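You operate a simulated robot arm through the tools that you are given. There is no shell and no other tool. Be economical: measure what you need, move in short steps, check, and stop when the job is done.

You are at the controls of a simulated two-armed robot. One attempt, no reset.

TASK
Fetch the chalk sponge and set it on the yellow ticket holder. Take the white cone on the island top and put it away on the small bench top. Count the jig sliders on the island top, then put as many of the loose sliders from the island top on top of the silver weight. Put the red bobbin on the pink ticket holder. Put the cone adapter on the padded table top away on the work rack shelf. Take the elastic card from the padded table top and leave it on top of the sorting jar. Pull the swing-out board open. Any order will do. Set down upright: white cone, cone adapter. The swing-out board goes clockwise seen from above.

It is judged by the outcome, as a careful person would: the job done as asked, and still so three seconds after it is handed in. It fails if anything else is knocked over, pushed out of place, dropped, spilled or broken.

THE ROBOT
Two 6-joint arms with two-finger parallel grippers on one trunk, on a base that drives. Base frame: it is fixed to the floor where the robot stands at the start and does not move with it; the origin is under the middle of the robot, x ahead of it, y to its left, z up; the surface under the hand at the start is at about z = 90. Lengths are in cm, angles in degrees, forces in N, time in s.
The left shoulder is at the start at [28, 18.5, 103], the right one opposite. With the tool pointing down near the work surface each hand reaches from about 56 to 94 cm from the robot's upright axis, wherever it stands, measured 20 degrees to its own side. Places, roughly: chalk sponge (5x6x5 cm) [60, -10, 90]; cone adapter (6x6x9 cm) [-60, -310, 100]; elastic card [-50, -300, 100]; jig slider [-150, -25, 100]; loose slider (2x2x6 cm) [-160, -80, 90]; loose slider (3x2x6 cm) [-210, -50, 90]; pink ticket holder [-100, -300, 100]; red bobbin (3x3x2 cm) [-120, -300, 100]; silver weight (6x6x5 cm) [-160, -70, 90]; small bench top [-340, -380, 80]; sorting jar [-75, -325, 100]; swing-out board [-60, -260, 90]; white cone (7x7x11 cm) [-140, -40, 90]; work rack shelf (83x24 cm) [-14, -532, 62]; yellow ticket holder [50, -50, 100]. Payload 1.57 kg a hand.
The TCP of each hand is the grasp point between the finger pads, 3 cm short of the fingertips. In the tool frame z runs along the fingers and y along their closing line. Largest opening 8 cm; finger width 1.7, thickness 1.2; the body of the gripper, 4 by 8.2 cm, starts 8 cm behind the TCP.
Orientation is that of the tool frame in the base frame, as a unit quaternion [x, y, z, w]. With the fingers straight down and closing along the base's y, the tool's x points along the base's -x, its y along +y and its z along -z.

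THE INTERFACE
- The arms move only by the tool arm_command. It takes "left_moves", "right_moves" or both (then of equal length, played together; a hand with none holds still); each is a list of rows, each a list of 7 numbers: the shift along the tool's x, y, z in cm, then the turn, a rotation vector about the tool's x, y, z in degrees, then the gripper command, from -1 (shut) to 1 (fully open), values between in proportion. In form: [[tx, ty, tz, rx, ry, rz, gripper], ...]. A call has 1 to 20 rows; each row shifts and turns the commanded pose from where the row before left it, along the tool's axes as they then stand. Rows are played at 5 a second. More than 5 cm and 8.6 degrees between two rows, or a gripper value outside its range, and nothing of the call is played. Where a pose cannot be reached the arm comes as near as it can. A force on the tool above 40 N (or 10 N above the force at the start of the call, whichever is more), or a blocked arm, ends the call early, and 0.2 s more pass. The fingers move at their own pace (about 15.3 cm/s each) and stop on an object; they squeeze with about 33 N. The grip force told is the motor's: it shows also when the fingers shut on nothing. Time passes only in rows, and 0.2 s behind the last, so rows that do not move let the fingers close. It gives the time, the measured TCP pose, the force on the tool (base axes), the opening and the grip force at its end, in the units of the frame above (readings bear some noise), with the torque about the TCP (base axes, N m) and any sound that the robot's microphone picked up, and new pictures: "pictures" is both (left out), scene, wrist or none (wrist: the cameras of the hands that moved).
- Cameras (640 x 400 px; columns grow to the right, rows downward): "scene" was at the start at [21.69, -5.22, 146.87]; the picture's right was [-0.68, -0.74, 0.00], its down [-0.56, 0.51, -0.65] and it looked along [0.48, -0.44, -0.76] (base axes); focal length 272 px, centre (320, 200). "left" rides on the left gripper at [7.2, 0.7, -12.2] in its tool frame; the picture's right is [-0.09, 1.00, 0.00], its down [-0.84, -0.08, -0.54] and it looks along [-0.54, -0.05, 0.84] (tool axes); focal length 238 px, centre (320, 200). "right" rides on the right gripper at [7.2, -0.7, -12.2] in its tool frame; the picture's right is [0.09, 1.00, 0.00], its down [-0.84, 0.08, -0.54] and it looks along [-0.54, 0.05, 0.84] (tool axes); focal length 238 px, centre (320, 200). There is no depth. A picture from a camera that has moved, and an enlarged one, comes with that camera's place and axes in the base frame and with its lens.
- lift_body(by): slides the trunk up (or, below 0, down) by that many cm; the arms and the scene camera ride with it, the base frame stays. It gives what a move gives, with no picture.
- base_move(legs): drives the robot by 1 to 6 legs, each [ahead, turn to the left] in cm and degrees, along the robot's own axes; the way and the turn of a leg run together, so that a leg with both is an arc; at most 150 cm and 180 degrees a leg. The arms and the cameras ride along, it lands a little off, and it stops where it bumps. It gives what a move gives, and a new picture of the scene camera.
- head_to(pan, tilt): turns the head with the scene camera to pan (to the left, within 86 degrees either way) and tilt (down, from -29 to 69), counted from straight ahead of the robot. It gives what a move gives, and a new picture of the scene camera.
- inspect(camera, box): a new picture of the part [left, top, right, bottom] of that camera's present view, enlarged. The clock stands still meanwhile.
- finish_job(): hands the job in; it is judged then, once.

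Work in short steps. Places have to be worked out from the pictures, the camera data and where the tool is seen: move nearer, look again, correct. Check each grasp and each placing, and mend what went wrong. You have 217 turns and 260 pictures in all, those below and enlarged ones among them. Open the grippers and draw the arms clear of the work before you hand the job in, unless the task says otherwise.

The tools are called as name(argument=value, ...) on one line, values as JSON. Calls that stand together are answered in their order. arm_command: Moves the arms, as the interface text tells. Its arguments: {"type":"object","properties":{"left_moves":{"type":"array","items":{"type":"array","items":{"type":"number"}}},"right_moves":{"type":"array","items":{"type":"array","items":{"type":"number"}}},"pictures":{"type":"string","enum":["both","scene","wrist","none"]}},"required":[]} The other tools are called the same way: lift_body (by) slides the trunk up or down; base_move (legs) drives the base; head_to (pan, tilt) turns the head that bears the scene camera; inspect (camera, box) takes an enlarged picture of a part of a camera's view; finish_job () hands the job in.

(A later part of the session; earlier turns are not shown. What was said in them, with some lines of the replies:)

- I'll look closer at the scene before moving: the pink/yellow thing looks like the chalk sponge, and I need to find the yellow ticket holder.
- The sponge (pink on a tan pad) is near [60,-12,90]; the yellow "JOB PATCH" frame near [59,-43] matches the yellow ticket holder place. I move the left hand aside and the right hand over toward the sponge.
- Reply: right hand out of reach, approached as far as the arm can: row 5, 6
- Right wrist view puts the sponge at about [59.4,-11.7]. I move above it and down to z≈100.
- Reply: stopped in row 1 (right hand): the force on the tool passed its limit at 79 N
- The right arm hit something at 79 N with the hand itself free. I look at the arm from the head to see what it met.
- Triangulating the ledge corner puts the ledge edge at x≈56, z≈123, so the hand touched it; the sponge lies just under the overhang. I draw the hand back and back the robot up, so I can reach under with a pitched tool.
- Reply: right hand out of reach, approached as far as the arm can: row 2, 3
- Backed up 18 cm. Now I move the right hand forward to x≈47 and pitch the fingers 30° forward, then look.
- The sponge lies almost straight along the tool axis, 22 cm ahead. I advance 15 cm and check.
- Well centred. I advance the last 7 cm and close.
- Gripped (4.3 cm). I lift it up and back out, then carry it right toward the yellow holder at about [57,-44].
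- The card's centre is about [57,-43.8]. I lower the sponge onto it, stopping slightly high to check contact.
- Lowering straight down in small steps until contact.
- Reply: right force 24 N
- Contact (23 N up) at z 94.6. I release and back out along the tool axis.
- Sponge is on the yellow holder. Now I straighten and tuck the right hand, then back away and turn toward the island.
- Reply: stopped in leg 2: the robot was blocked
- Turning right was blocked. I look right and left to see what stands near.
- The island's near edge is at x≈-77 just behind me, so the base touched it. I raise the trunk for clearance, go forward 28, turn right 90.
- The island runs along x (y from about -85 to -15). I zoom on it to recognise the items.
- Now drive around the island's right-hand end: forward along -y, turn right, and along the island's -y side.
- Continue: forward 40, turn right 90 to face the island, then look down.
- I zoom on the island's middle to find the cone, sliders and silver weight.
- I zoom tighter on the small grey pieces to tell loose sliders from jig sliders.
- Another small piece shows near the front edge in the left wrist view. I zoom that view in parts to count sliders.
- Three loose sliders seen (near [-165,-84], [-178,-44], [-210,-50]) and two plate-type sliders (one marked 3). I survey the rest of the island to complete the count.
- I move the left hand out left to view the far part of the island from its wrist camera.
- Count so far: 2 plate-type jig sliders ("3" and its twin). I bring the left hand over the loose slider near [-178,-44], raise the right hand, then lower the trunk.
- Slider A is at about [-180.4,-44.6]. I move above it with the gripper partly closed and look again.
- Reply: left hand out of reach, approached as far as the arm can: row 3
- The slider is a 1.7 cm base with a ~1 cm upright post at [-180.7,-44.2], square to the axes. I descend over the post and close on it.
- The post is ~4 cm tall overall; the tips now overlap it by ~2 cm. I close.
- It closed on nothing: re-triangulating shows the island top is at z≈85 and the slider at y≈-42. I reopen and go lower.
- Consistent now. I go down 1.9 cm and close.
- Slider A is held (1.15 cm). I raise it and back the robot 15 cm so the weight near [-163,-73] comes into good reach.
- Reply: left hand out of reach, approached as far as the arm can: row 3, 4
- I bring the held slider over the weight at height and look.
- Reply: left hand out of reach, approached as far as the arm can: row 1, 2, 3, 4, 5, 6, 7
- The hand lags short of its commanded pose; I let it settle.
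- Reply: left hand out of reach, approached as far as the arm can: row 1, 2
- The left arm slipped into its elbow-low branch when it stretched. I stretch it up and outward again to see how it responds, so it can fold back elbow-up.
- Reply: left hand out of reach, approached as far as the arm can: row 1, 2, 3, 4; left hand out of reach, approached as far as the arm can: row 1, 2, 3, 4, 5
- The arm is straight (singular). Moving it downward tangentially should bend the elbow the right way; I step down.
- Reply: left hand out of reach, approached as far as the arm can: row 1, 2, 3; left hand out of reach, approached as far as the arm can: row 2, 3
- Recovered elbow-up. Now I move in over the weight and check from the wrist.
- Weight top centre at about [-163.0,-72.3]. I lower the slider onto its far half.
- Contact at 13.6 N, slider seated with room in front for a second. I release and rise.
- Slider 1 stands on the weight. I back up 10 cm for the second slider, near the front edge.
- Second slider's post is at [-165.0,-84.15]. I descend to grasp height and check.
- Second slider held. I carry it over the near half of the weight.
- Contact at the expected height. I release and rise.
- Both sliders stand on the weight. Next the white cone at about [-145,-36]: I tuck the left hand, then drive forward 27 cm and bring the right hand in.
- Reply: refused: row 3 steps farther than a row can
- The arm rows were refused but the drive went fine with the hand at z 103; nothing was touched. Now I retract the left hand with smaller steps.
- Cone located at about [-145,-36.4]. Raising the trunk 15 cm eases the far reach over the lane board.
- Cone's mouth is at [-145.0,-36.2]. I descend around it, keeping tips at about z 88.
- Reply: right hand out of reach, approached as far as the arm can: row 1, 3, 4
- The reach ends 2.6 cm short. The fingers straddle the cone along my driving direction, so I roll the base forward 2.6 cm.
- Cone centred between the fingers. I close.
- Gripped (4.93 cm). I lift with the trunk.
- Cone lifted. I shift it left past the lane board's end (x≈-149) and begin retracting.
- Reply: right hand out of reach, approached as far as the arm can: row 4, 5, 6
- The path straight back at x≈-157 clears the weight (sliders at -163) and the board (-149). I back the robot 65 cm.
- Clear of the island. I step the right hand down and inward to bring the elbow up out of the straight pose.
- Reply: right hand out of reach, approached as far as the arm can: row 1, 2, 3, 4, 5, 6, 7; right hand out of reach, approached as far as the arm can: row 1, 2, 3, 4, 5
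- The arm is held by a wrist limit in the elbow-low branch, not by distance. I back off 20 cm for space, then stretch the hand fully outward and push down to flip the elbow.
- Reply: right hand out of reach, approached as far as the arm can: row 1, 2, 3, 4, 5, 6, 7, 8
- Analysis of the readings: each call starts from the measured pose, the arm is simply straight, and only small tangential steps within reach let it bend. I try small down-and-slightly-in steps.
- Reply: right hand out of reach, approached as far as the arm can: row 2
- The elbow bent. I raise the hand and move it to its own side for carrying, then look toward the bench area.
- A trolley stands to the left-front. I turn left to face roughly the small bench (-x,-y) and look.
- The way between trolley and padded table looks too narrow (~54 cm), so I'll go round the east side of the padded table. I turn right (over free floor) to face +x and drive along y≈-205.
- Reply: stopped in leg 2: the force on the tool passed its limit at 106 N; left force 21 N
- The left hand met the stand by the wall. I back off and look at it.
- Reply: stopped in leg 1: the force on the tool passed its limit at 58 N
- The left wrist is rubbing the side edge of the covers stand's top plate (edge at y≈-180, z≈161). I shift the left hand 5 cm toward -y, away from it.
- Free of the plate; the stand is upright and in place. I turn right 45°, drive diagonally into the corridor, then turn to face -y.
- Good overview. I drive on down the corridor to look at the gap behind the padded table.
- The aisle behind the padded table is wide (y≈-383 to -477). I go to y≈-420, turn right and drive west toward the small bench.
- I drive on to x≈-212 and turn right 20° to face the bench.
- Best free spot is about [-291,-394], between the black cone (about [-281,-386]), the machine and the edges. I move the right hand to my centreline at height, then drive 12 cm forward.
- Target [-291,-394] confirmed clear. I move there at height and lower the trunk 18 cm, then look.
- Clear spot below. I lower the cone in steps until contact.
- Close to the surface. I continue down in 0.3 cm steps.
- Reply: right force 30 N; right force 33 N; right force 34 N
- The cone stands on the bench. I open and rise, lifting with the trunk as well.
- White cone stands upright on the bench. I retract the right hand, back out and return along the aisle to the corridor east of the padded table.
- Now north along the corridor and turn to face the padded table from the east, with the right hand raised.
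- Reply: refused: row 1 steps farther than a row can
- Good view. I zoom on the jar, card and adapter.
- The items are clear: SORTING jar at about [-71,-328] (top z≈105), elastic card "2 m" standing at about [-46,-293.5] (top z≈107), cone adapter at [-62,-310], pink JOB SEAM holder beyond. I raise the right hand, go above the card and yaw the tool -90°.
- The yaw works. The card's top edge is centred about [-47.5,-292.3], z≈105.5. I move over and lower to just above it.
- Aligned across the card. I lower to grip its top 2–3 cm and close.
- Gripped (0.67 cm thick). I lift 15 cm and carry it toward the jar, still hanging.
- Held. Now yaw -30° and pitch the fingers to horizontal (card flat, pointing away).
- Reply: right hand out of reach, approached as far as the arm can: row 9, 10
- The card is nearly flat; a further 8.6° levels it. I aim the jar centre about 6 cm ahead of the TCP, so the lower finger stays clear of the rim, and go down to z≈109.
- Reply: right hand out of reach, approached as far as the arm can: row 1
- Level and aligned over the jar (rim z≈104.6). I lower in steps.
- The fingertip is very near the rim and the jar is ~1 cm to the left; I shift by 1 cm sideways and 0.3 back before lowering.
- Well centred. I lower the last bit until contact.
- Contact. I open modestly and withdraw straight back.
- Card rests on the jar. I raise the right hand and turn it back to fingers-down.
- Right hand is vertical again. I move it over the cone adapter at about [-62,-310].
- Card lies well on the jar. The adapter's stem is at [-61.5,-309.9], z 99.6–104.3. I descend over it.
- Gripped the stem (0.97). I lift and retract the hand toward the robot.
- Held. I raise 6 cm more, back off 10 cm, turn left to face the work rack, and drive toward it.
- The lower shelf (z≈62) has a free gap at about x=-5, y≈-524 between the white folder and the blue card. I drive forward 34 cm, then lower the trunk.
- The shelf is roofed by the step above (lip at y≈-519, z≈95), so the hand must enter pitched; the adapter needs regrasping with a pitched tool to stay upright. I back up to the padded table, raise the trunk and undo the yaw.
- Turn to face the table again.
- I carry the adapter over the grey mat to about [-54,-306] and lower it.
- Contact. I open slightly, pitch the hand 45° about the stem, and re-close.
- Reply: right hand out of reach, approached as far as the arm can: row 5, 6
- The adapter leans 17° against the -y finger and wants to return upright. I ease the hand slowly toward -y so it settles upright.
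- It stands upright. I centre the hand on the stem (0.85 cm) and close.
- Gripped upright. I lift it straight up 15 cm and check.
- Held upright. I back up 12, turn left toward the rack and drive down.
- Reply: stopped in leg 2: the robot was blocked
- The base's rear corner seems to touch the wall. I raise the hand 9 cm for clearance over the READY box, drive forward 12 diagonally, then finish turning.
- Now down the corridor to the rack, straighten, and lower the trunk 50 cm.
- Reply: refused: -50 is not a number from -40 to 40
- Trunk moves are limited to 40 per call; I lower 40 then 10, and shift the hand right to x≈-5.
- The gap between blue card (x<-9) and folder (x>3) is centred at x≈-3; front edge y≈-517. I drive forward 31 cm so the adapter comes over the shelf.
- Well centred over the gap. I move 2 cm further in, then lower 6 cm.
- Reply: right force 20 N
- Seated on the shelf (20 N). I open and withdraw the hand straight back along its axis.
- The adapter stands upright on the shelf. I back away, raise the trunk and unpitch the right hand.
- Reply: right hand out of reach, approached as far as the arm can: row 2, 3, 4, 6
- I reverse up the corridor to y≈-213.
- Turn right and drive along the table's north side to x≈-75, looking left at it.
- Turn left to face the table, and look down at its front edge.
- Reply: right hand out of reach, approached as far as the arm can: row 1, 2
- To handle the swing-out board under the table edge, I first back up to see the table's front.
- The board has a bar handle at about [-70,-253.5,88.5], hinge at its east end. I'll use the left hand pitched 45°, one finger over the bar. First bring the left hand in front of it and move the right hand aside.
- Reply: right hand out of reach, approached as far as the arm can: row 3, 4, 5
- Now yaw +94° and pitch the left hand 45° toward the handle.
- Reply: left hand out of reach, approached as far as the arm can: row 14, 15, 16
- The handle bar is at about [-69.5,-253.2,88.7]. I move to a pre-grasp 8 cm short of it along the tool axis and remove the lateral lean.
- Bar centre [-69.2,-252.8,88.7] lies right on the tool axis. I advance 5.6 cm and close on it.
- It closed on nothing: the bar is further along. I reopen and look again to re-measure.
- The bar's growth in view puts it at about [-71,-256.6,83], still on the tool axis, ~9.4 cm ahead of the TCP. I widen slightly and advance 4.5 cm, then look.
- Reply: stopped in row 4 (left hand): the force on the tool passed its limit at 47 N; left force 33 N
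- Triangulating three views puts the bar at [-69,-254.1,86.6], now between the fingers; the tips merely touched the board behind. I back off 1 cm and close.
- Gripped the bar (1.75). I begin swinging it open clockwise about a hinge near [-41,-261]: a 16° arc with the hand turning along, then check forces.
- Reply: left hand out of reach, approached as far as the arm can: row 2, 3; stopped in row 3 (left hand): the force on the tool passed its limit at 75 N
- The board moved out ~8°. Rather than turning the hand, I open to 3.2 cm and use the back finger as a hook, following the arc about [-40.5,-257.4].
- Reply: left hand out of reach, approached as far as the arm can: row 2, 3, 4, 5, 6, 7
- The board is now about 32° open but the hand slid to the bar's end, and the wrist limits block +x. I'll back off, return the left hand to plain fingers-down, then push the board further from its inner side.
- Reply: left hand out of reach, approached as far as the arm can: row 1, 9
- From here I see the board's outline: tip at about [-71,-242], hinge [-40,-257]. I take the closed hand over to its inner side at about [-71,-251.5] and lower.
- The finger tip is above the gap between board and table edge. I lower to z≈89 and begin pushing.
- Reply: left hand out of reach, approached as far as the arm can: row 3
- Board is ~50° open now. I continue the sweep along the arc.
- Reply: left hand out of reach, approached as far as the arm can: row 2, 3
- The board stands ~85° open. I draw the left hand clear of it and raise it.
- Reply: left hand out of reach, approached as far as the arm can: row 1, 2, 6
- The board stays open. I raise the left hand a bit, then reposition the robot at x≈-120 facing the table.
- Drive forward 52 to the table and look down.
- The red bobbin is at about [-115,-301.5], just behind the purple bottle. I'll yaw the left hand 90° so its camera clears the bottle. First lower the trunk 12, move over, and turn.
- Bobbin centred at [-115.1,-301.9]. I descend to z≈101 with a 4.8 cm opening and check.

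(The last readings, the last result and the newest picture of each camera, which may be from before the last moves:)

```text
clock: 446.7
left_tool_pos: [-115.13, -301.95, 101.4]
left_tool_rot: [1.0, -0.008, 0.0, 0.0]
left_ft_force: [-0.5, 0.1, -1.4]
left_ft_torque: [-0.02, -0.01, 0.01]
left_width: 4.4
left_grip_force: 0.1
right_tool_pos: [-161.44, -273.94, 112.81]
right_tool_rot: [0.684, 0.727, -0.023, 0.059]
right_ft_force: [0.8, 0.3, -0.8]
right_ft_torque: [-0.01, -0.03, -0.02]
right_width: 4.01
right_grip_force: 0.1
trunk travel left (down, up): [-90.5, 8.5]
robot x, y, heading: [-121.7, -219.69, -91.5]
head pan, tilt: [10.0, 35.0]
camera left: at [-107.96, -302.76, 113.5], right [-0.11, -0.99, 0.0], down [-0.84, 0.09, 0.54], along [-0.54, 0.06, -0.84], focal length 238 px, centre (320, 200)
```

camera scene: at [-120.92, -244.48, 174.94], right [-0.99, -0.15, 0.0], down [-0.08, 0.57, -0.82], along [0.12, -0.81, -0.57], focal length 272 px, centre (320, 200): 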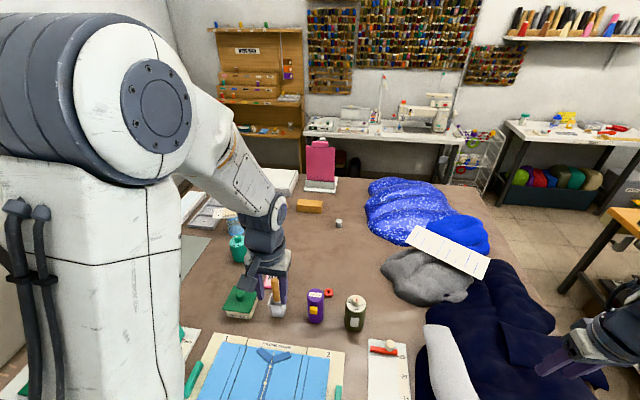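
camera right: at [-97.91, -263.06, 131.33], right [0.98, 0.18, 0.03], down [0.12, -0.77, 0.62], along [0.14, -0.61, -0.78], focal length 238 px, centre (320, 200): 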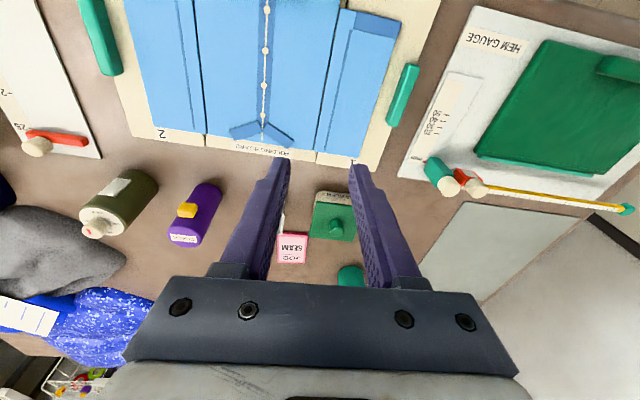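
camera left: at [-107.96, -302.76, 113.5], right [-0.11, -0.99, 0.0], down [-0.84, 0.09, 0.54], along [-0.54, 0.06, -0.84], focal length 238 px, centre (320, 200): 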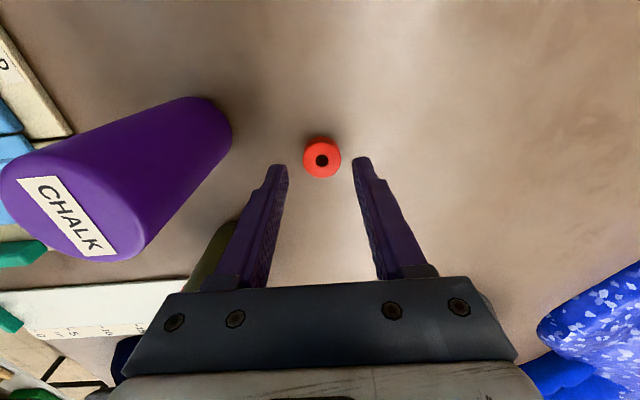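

arm_command(left_moves=[[0, 0, 1.3, 0, 0, 0, 0.05], [0, 0, 1.1, 0, 0, 0, 0.05], [0, 0, 0, 0, 0, 0, -1], [0, 0, 0, 0, 0, 0, -1], [0, 0, 0, 0, 0, 0, -1]], pictures="wrist")

```text
clock: 447.9
left_tool_pos: [-115.04, -302.02, 98.8]
left_tool_rot: [1.0, -0.008, 0.0, -0.001]
left_ft_force: [-0.8, 0.3, -0.8]
left_ft_torque: [-0.02, 0.02, 0.02]
left_width: 2.51
left_grip_force: 33.4
right_tool_pos: [-161.55, -274.09, 112.78]
right_tool_rot: [0.684, 0.727, -0.021, 0.057]
right_ft_force: [0.1, -1.0, 0.9]
right_ft_torque: [0.03, 0.03, 0.03]
right_width: 4.0
right_grip_force: 0.0
trunk travel left (down, up): [-90.5, 8.5]
robot x, y, heading: [-121.98, -219.79, -91.3]
head pan, tilt: [10.0, 35.0]
camera left: at [-107.9, -302.77, 111.07], right [-0.11, -0.99, 0.0], down [-0.84, 0.09, 0.54], along [-0.54, 0.06, -0.84], focal length 238 px, centre (320, 200)
```

left: 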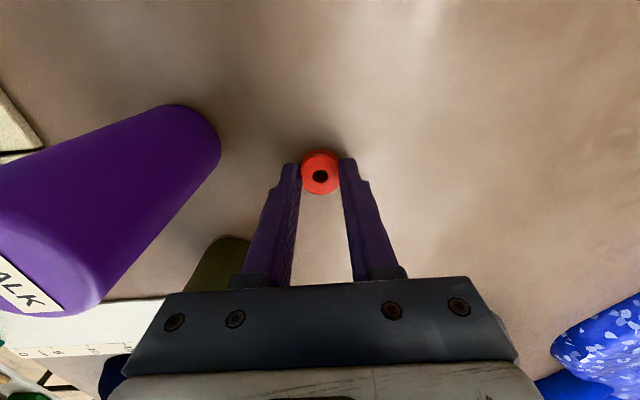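

Bobbin gripped (2.5 cm). I lift 9 cm and carry it toward the pink holder at about [-95,-307].

arm_command(left_moves=[[0, 0, -3, 0, 0, 0, -1], [0, 0, -3, 0, 0, 0, -1], [0, 0, -3, 0, 0, 0, -1], [4, 1, 0, 0, 0, 0, -1], [4, 1, 0, 0, 0, 0, -1], [4, 1, 0, 0, 0, 0, -1], [4, 1, 0, 0, 0, 0, -1], [2, 0.5, 0, 0, 0, 0, -1], [0, 0, 0, 0, 0, 0, -1]], pictures="both")

```text
clock: 449.9
left_tool_pos: [-96.94, -306.62, 108.17]
left_tool_rot: [1.0, -0.008, 0.0, -0.001]
left_ft_force: [-0.7, -0.6, -0.8]
left_ft_torque: [0.0, 0.0, -0.04]
left_width: 2.74
left_grip_force: 32.9
right_tool_pos: [-161.36, -274.1, 112.86]
right_tool_rot: [0.684, 0.726, -0.022, 0.059]
right_ft_force: [-0.3, 0.7, -0.7]
right_ft_torque: [-0.02, 0.04, 0.0]
right_width: 4.03
right_grip_force: 0.0
trunk travel left (down, up): [-90.5, 8.5]
robot x, y, heading: [-121.36, -219.69, -91.5]
head pan, tilt: [10.0, 35.0]
camera scene: at [-120.91, -244.49, 166.94], right [-0.99, -0.15, 0.0], down [-0.08, 0.57, -0.82], along [0.12, -0.81, -0.57], focal length 272 px, centre (320, 200)
camera left: at [-89.96, -307.42, 120.36], right [-0.11, -0.99, 0.0], down [-0.84, 0.09, 0.54], along [-0.54, 0.06, -0.84], focal length 238 px, centre (320, 200)
```

scene: 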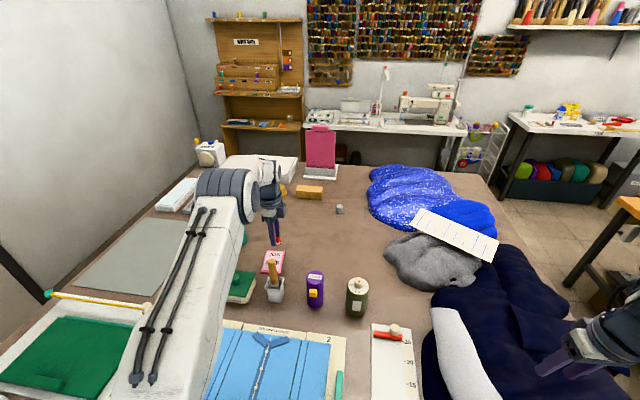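
left: 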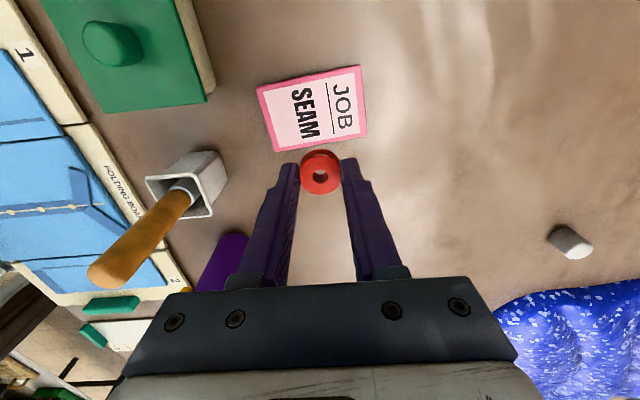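

The pink card's centre is [-94.9,-306.2]. I centre over it and lower.

arm_command(left_moves=[[2, -0.4, 0, 0, 0, 0, -1], [0, 0, 3, 0, 0, 0, -1], [0, 0, 3, 0, 0, 0, -1], [0, 0, 1, 0, 0, 0, -1], [0, 0, 0, 0, 0, 0, -1]], pictures="wrist")

arm_command(left_moves=[[0, 0, 0.4, 0, 0, 0, -1], [0, 0, 0, 0, 0, 0, -1]], pictures="none")

arm_command(left_moves=[[0, 0, 0.3, 0, 0, 0, -1], [0, 0, 0, 0, 0, 0, -1]], pictures="none")

```text
clock: 451.1
left_tool_pos: [-95.24, -306.39, 100.83]
left_tool_rot: [1.0, -0.008, 0.0, -0.001]
left_ft_force: [-0.2, -0.1, -0.7]
left_ft_torque: [0.01, -0.01, -0.01]
left_width: 2.73
left_grip_force: 32.9
right_tool_pos: [-161.52, -274.03, 112.81]
right_tool_rot: [0.684, 0.727, -0.023, 0.058]
right_ft_force: [-0.7, -0.7, -0.1]
right_ft_torque: [0.01, 0.0, 0.02]
right_width: 3.99
right_grip_force: 0.0
trunk travel left (down, up): [-90.5, 8.5]
robot x, y, heading: [-121.44, -219.46, -91.6]
head pan, tilt: [10.0, 35.0]
camera left: at [-88.28, -307.17, 113.05], right [-0.11, -0.99, 0.0], down [-0.84, 0.09, 0.54], along [-0.54, 0.06, -0.84], focal length 238 px, centre (320, 200)
```

left: 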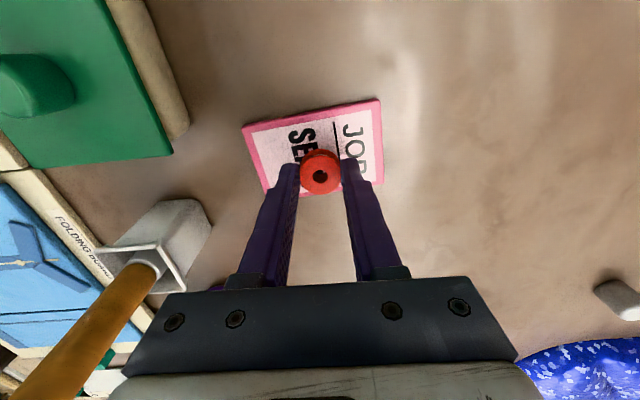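

```text
clock: 451.7
left_tool_pos: [-95.15, -306.54, 100.44]
left_tool_rot: [1.0, -0.008, 0.001, -0.002]
left_ft_force: [-0.6, 1.0, -0.1]
left_ft_torque: [-0.01, 0.0, 0.01]
left_width: 2.75
left_grip_force: 33.3
right_tool_pos: [-161.38, -274.09, 112.7]
right_tool_rot: [0.685, 0.726, -0.023, 0.058]
right_ft_force: [0.2, 1.2, -0.2]
right_ft_torque: [0.01, 0.03, -0.01]
right_width: 4.0
right_grip_force: 0.0
trunk travel left (down, up): [-90.5, 8.5]
robot x, y, heading: [-121.79, -219.9, -91.5]
head pan, tilt: [10.0, 35.0]
```

```text
clock: 452.3
left_tool_pos: [-95.3, -306.25, 100.19]
left_tool_rot: [1.0, -0.008, 0.0, -0.001]
left_ft_force: [0.0, -0.1, -0.1]
left_ft_torque: [0.01, 0.0, -0.02]
left_width: 2.75
left_grip_force: 32.7
right_tool_pos: [-161.46, -274.15, 112.82]
right_tool_rot: [0.684, 0.727, -0.021, 0.058]
right_ft_force: [0.0, -0.3, -0.2]
right_ft_torque: [0.01, -0.02, 0.02]
right_width: 4.0
right_grip_force: 0.0
trunk travel left (down, up): [-90.5, 8.5]
robot x, y, heading: [-121.73, -219.89, -91.3]
head pan, tilt: [10.0, 35.0]
```

arm_command(left_moves=[[0, 0, 0.3, 0, 0, 0, -1], [0, 0, 0, 0, 0, 0, -1]], pictures="none")

arm_command(left_moves=[[0, 0, 0.3, 0, 0, 0, -1], [0, 0, 0, 0, 0, 0, -1]], pictures="none")

arm_command(left_moves=[[0, 0, 0.25, 0, 0, 0, -1], [0, 0, 0, 0, 0, 0, -1]], pictures="none")

```text
clock: 452.9
left_tool_pos: [-95.37, -306.23, 99.84]
left_tool_rot: [1.0, -0.008, 0.0, -0.001]
left_ft_force: [-0.5, -1.0, -0.2]
left_ft_torque: [0.01, -0.02, 0.0]
left_width: 2.75
left_grip_force: 32.6
right_tool_pos: [-161.48, -274.05, 112.83]
right_tool_rot: [0.684, 0.726, -0.023, 0.058]
right_ft_force: [0.5, -0.2, 0.4]
right_ft_torque: [0.02, -0.03, 0.05]
right_width: 3.98
right_grip_force: 0.0
trunk travel left (down, up): [-90.5, 8.5]
robot x, y, heading: [-121.65, -219.89, -91.6]
head pan, tilt: [10.0, 35.0]
```

```text
clock: 453.5
left_tool_pos: [-95.3, -306.34, 99.75]
left_tool_rot: [1.0, -0.008, 0.0, -0.001]
left_ft_force: [0.1, 3.8, 11.8]
left_ft_torque: [0.09, 0.06, 0.0]
left_width: 2.77
left_grip_force: 32.8
right_tool_pos: [-161.53, -274.03, 112.78]
right_tool_rot: [0.684, 0.727, -0.023, 0.057]
right_ft_force: [0.0, 0.4, -0.3]
right_ft_torque: [0.0, 0.01, 0.0]
right_width: 4.0
right_grip_force: 0.1
trunk travel left (down, up): [-90.5, 8.5]
robot x, y, heading: [-121.72, -219.87, -91.3]
head pan, tilt: [10.0, 35.0]
```

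```text
clock: 454.1
left_tool_pos: [-95.33, -306.34, 99.46]
left_tool_rot: [1.0, -0.008, 0.001, 0.0]
left_ft_force: [-2.5, 3.9, 23.6]
left_ft_torque: [0.08, 0.12, 0.02]
left_width: 2.76
left_grip_force: 32.8
right_tool_pos: [-161.56, -273.84, 112.75]
right_tool_rot: [0.684, 0.727, -0.023, 0.059]
right_ft_force: [1.3, 1.0, 0.0]
right_ft_torque: [0.0, -0.01, 0.0]
right_width: 4.0
right_grip_force: 0.2
trunk travel left (down, up): [-90.5, 8.5]
robot x, y, heading: [-121.76, -220.05, -91.3]
head pan, tilt: [10.0, 35.0]
```

Seated (23 N). I release and rise straight up.

arm_command(left_moves=[[0, 0, -0.2, 0, 0, 0, -0.2], [0, 0, 0, 0, 0, 0, 0], [0, 0, 0, 0, 0, 0, 0.1], [0, 0, -3, 0, 0, 0, 0.1], [0, 0, -4, 0, 0, 0, 0.1], [0, 0, 0, 0, 0, 0, 0.1]], pictures="wrist")

```text
clock: 455.5
left_tool_pos: [-95.32, -306.23, 106.67]
left_tool_rot: [1.0, -0.007, 0.001, -0.001]
left_ft_force: [-0.4, 0.2, 0.1]
left_ft_torque: [0.01, -0.02, 0.02]
left_width: 4.4
left_grip_force: 0.0
right_tool_pos: [-161.47, -274.03, 112.76]
right_tool_rot: [0.684, 0.727, -0.023, 0.058]
right_ft_force: [-0.9, 0.2, -0.8]
right_ft_torque: [-0.02, -0.03, 0.0]
right_width: 4.01
right_grip_force: 0.0
trunk travel left (down, up): [-90.5, 8.5]
robot x, y, heading: [-121.8, -219.79, -91.7]
head pan, tilt: [10.0, 35.0]
camera left: at [-88.25, -307.1, 118.84], right [-0.11, -0.99, 0.0], down [-0.84, 0.09, 0.54], along [-0.54, 0.06, -0.84], focal length 238 px, centre (320, 200)
```

left: 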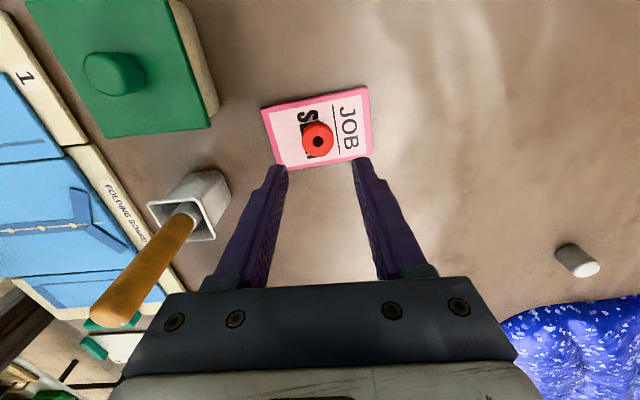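

The bobbin lies on the pink holder. I raise and withdraw the left hand, then back the robot away from the table.

arm_command(left_moves=[[0, 0, -4, 0, 0, 0, 0.1], [0, -2, -4, 0, 0, 0, 0.1], [0, -2, -4, 0, 0, 0, 0.1], [0, -4, -2, 0, 0, 0, 0.5], [0, -4, -1, 0, 0, 0, 1], [0, -4, 0, 0, 0, 0, 1], [0, -4, 0, 0, 0, 0, 1], [0, 0, 0, 0, 0, 0, 1]], right_moves=[[0, 0, 0, 0, 0, 0, 1], [0, 0, 0, 0, 0, 0, 1], [0, 0, 0, 0, 0, 0, 1], [0, 0, 0, 0, 0, 0, 1], [0, 0, 0, 0, 0, 0, 1], [0, 0, 0, 0, 0, 0, 1], [0, 0, 0, 0, 0, 0, 1], [0, 0, 0, 0, 0, 0, 1]], pictures="none")

base_move(legs=[[-45, 0]])

```text
clock: 457.3
left_tool_pos: [-94.76, -286.51, 121.85]
left_tool_rot: [1.0, -0.007, 0.0, 0.0]
left_ft_force: [0.4, -0.2, -0.1]
left_ft_torque: [0.01, -0.01, 0.01]
left_width: 8.01
left_grip_force: 0.0
right_tool_pos: [-161.53, -274.04, 112.76]
right_tool_rot: [0.684, 0.727, -0.023, 0.058]
right_ft_force: [-0.4, -0.6, -0.6]
right_ft_torque: [0.0, -0.01, 0.01]
right_width: 7.99
right_grip_force: 0.1
trunk travel left (down, up): [-90.5, 8.5]
robot x, y, heading: [-121.32, -219.72, -91.5]
head pan, tilt: [10.0, 35.0]
```

```text
clock: 460.0
left_tool_pos: [-94.17, -242.91, 121.71]
left_tool_rot: [1.0, -0.013, 0.0, -0.001]
left_ft_force: [0.6, 0.1, 0.6]
left_ft_torque: [-0.02, 0.0, -0.03]
left_width: 8.0
left_grip_force: 0.1
right_tool_pos: [-160.63, -229.59, 112.86]
right_tool_rot: [0.689, 0.722, -0.022, 0.058]
right_ft_force: [0.0, 1.0, -0.2]
right_ft_torque: [-0.01, -0.01, 0.04]
right_width: 8.0
right_grip_force: 0.1
trunk travel left (down, up): [-90.5, 8.5]
robot x, y, heading: [-120.48, -175.74, -92.1]
head pan, tilt: [10.0, 35.0]
camera scene: at [-119.8, -200.52, 166.94], right [-0.99, -0.14, 0.0], down [-0.08, 0.57, -0.82], along [0.11, -0.81, -0.57], focal length 272 px, centre (320, 200)
```

scene: 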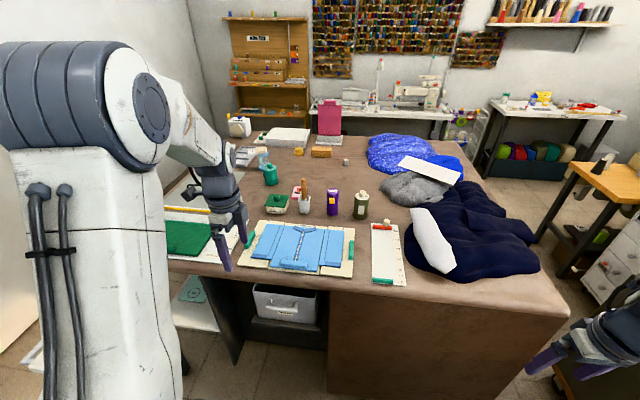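

The clearance is fine. The sealer box near the holder looks a bit different; I zoom in to check it.

inspect(camera="scene", box=[240, 150, 380, 230])

```text
4.57 times, centred on (310, 190) of scene
camera zoom: at [-119.8, -200.52, 166.94], right [-0.99, -0.14, 0.0], down [-0.08, 0.57, -0.82], along [0.11, -0.81, -0.57], focal length 1244 px, centre (366, 246)
```

zoom: 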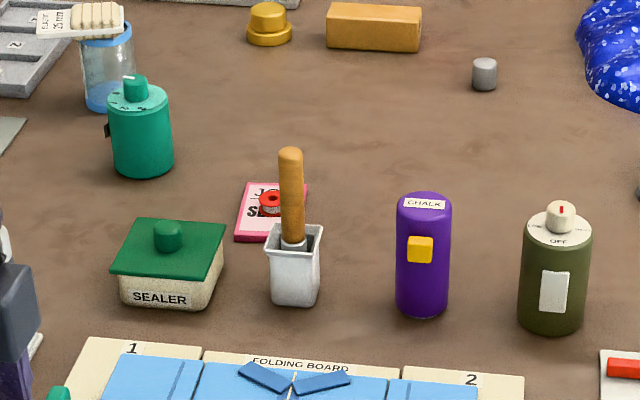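

All fine there. A last check of the sliders on the weight: I turn to face the island.

base_move(legs=[[0, -178]])

inspect(camera="scene", box=[100, 100, 340, 250])

```text
clock: 467.7
left_tool_pos: [-147.02, -108.9, 121.78]
left_tool_rot: [0.01, 1.0, -0.001, 0.0]
left_ft_force: [0.1, 0.8, 0.2]
left_ft_torque: [0.01, 0.0, -0.02]
left_width: 8.02
left_grip_force: 0.0
right_tool_pos: [-80.45, -121.73, 112.77]
right_tool_rot: [0.726, -0.685, -0.058, -0.023]
right_ft_force: [0.8, 0.5, 0.9]
right_ft_torque: [-0.01, 0.0, -0.03]
right_width: 7.99
right_grip_force: 0.1
trunk travel left (down, up): [-90.5, 8.5]
robot x, y, heading: [-120.3, -175.56, 88.3]
head pan, tilt: [10.0, 35.0]
camera scene: at [-121.22, -151.05, 166.94], right [0.99, 0.14, 0.0], down [0.08, -0.57, -0.82], along [-0.12, 0.81, -0.57], focal length 272 px, centre (320, 200)
```

scene: 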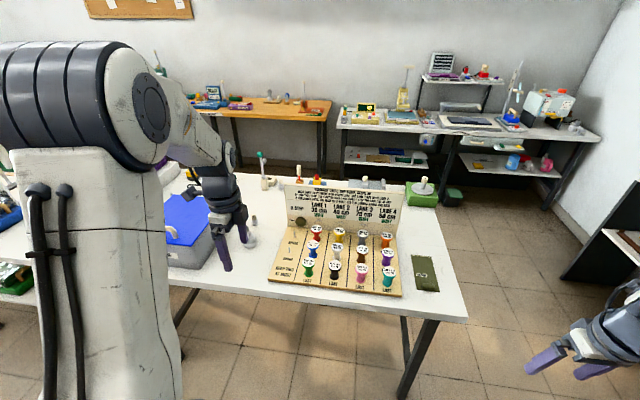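

```text
2.67 times, centred on (220, 175) of scene
camera zoom: at [-121.22, -151.05, 166.94], right [0.99, 0.14, 0.0], down [0.08, -0.57, -0.82], along [-0.12, 0.81, -0.57], focal length 726 px, centre (587, 267)
```

zoom: 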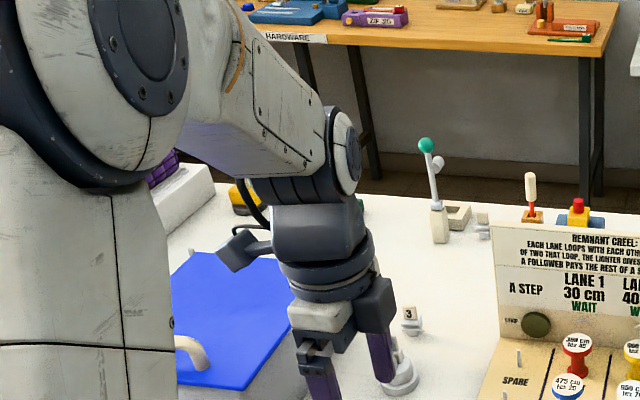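

inspect(camera="scene", box=[230, 205, 280, 255])

```text
8.00 times, centred on (255, 230) of scene
camera zoom: at [-121.22, -151.05, 166.94], right [0.99, 0.14, 0.0], down [0.08, -0.57, -0.82], along [-0.12, 0.81, -0.57], focal length 2176 px, centre (840, -40)
```

zoom: 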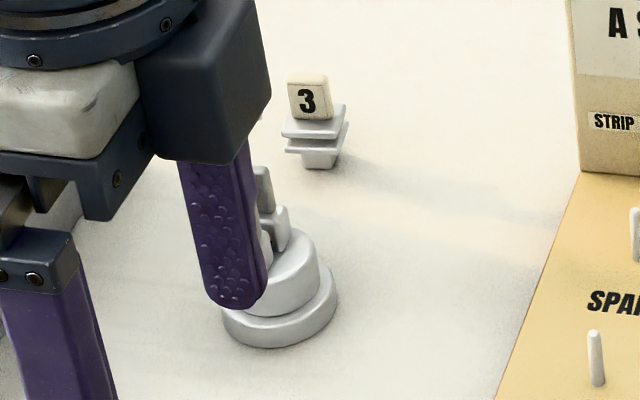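

The sliders still stand on the weight, grippers are open and the arms are clear of the work. I hand the job in.

finish_job()

```text
The job is handed in.
```

I did every part of the task and handed the job in. I counted two jig sliders on the island top, so I put two loose sliders on the silver weight. That count takes the two white plate pieces as the jig sliders; only one showed a number (3).

- **Placed:** The chalk sponge is on the yellow holder, the red bobbin on the pink holder and the elastic card on top of the sorting jar.
- **Upright:** The white cone stands on the small bench top and the cone adapter on the work rack shelf.
- **Swing-out board:** It is open about 85°, swung clockwise.
- **Contacts:** The right hand touched the ledge over the check-in table, and the left wrist struck the covers stand by the wall hard. Both looked undisturbed afterwards.
- **Final look:** One of the two sliders on the weight was mostly hidden behind the gripper in my last view.
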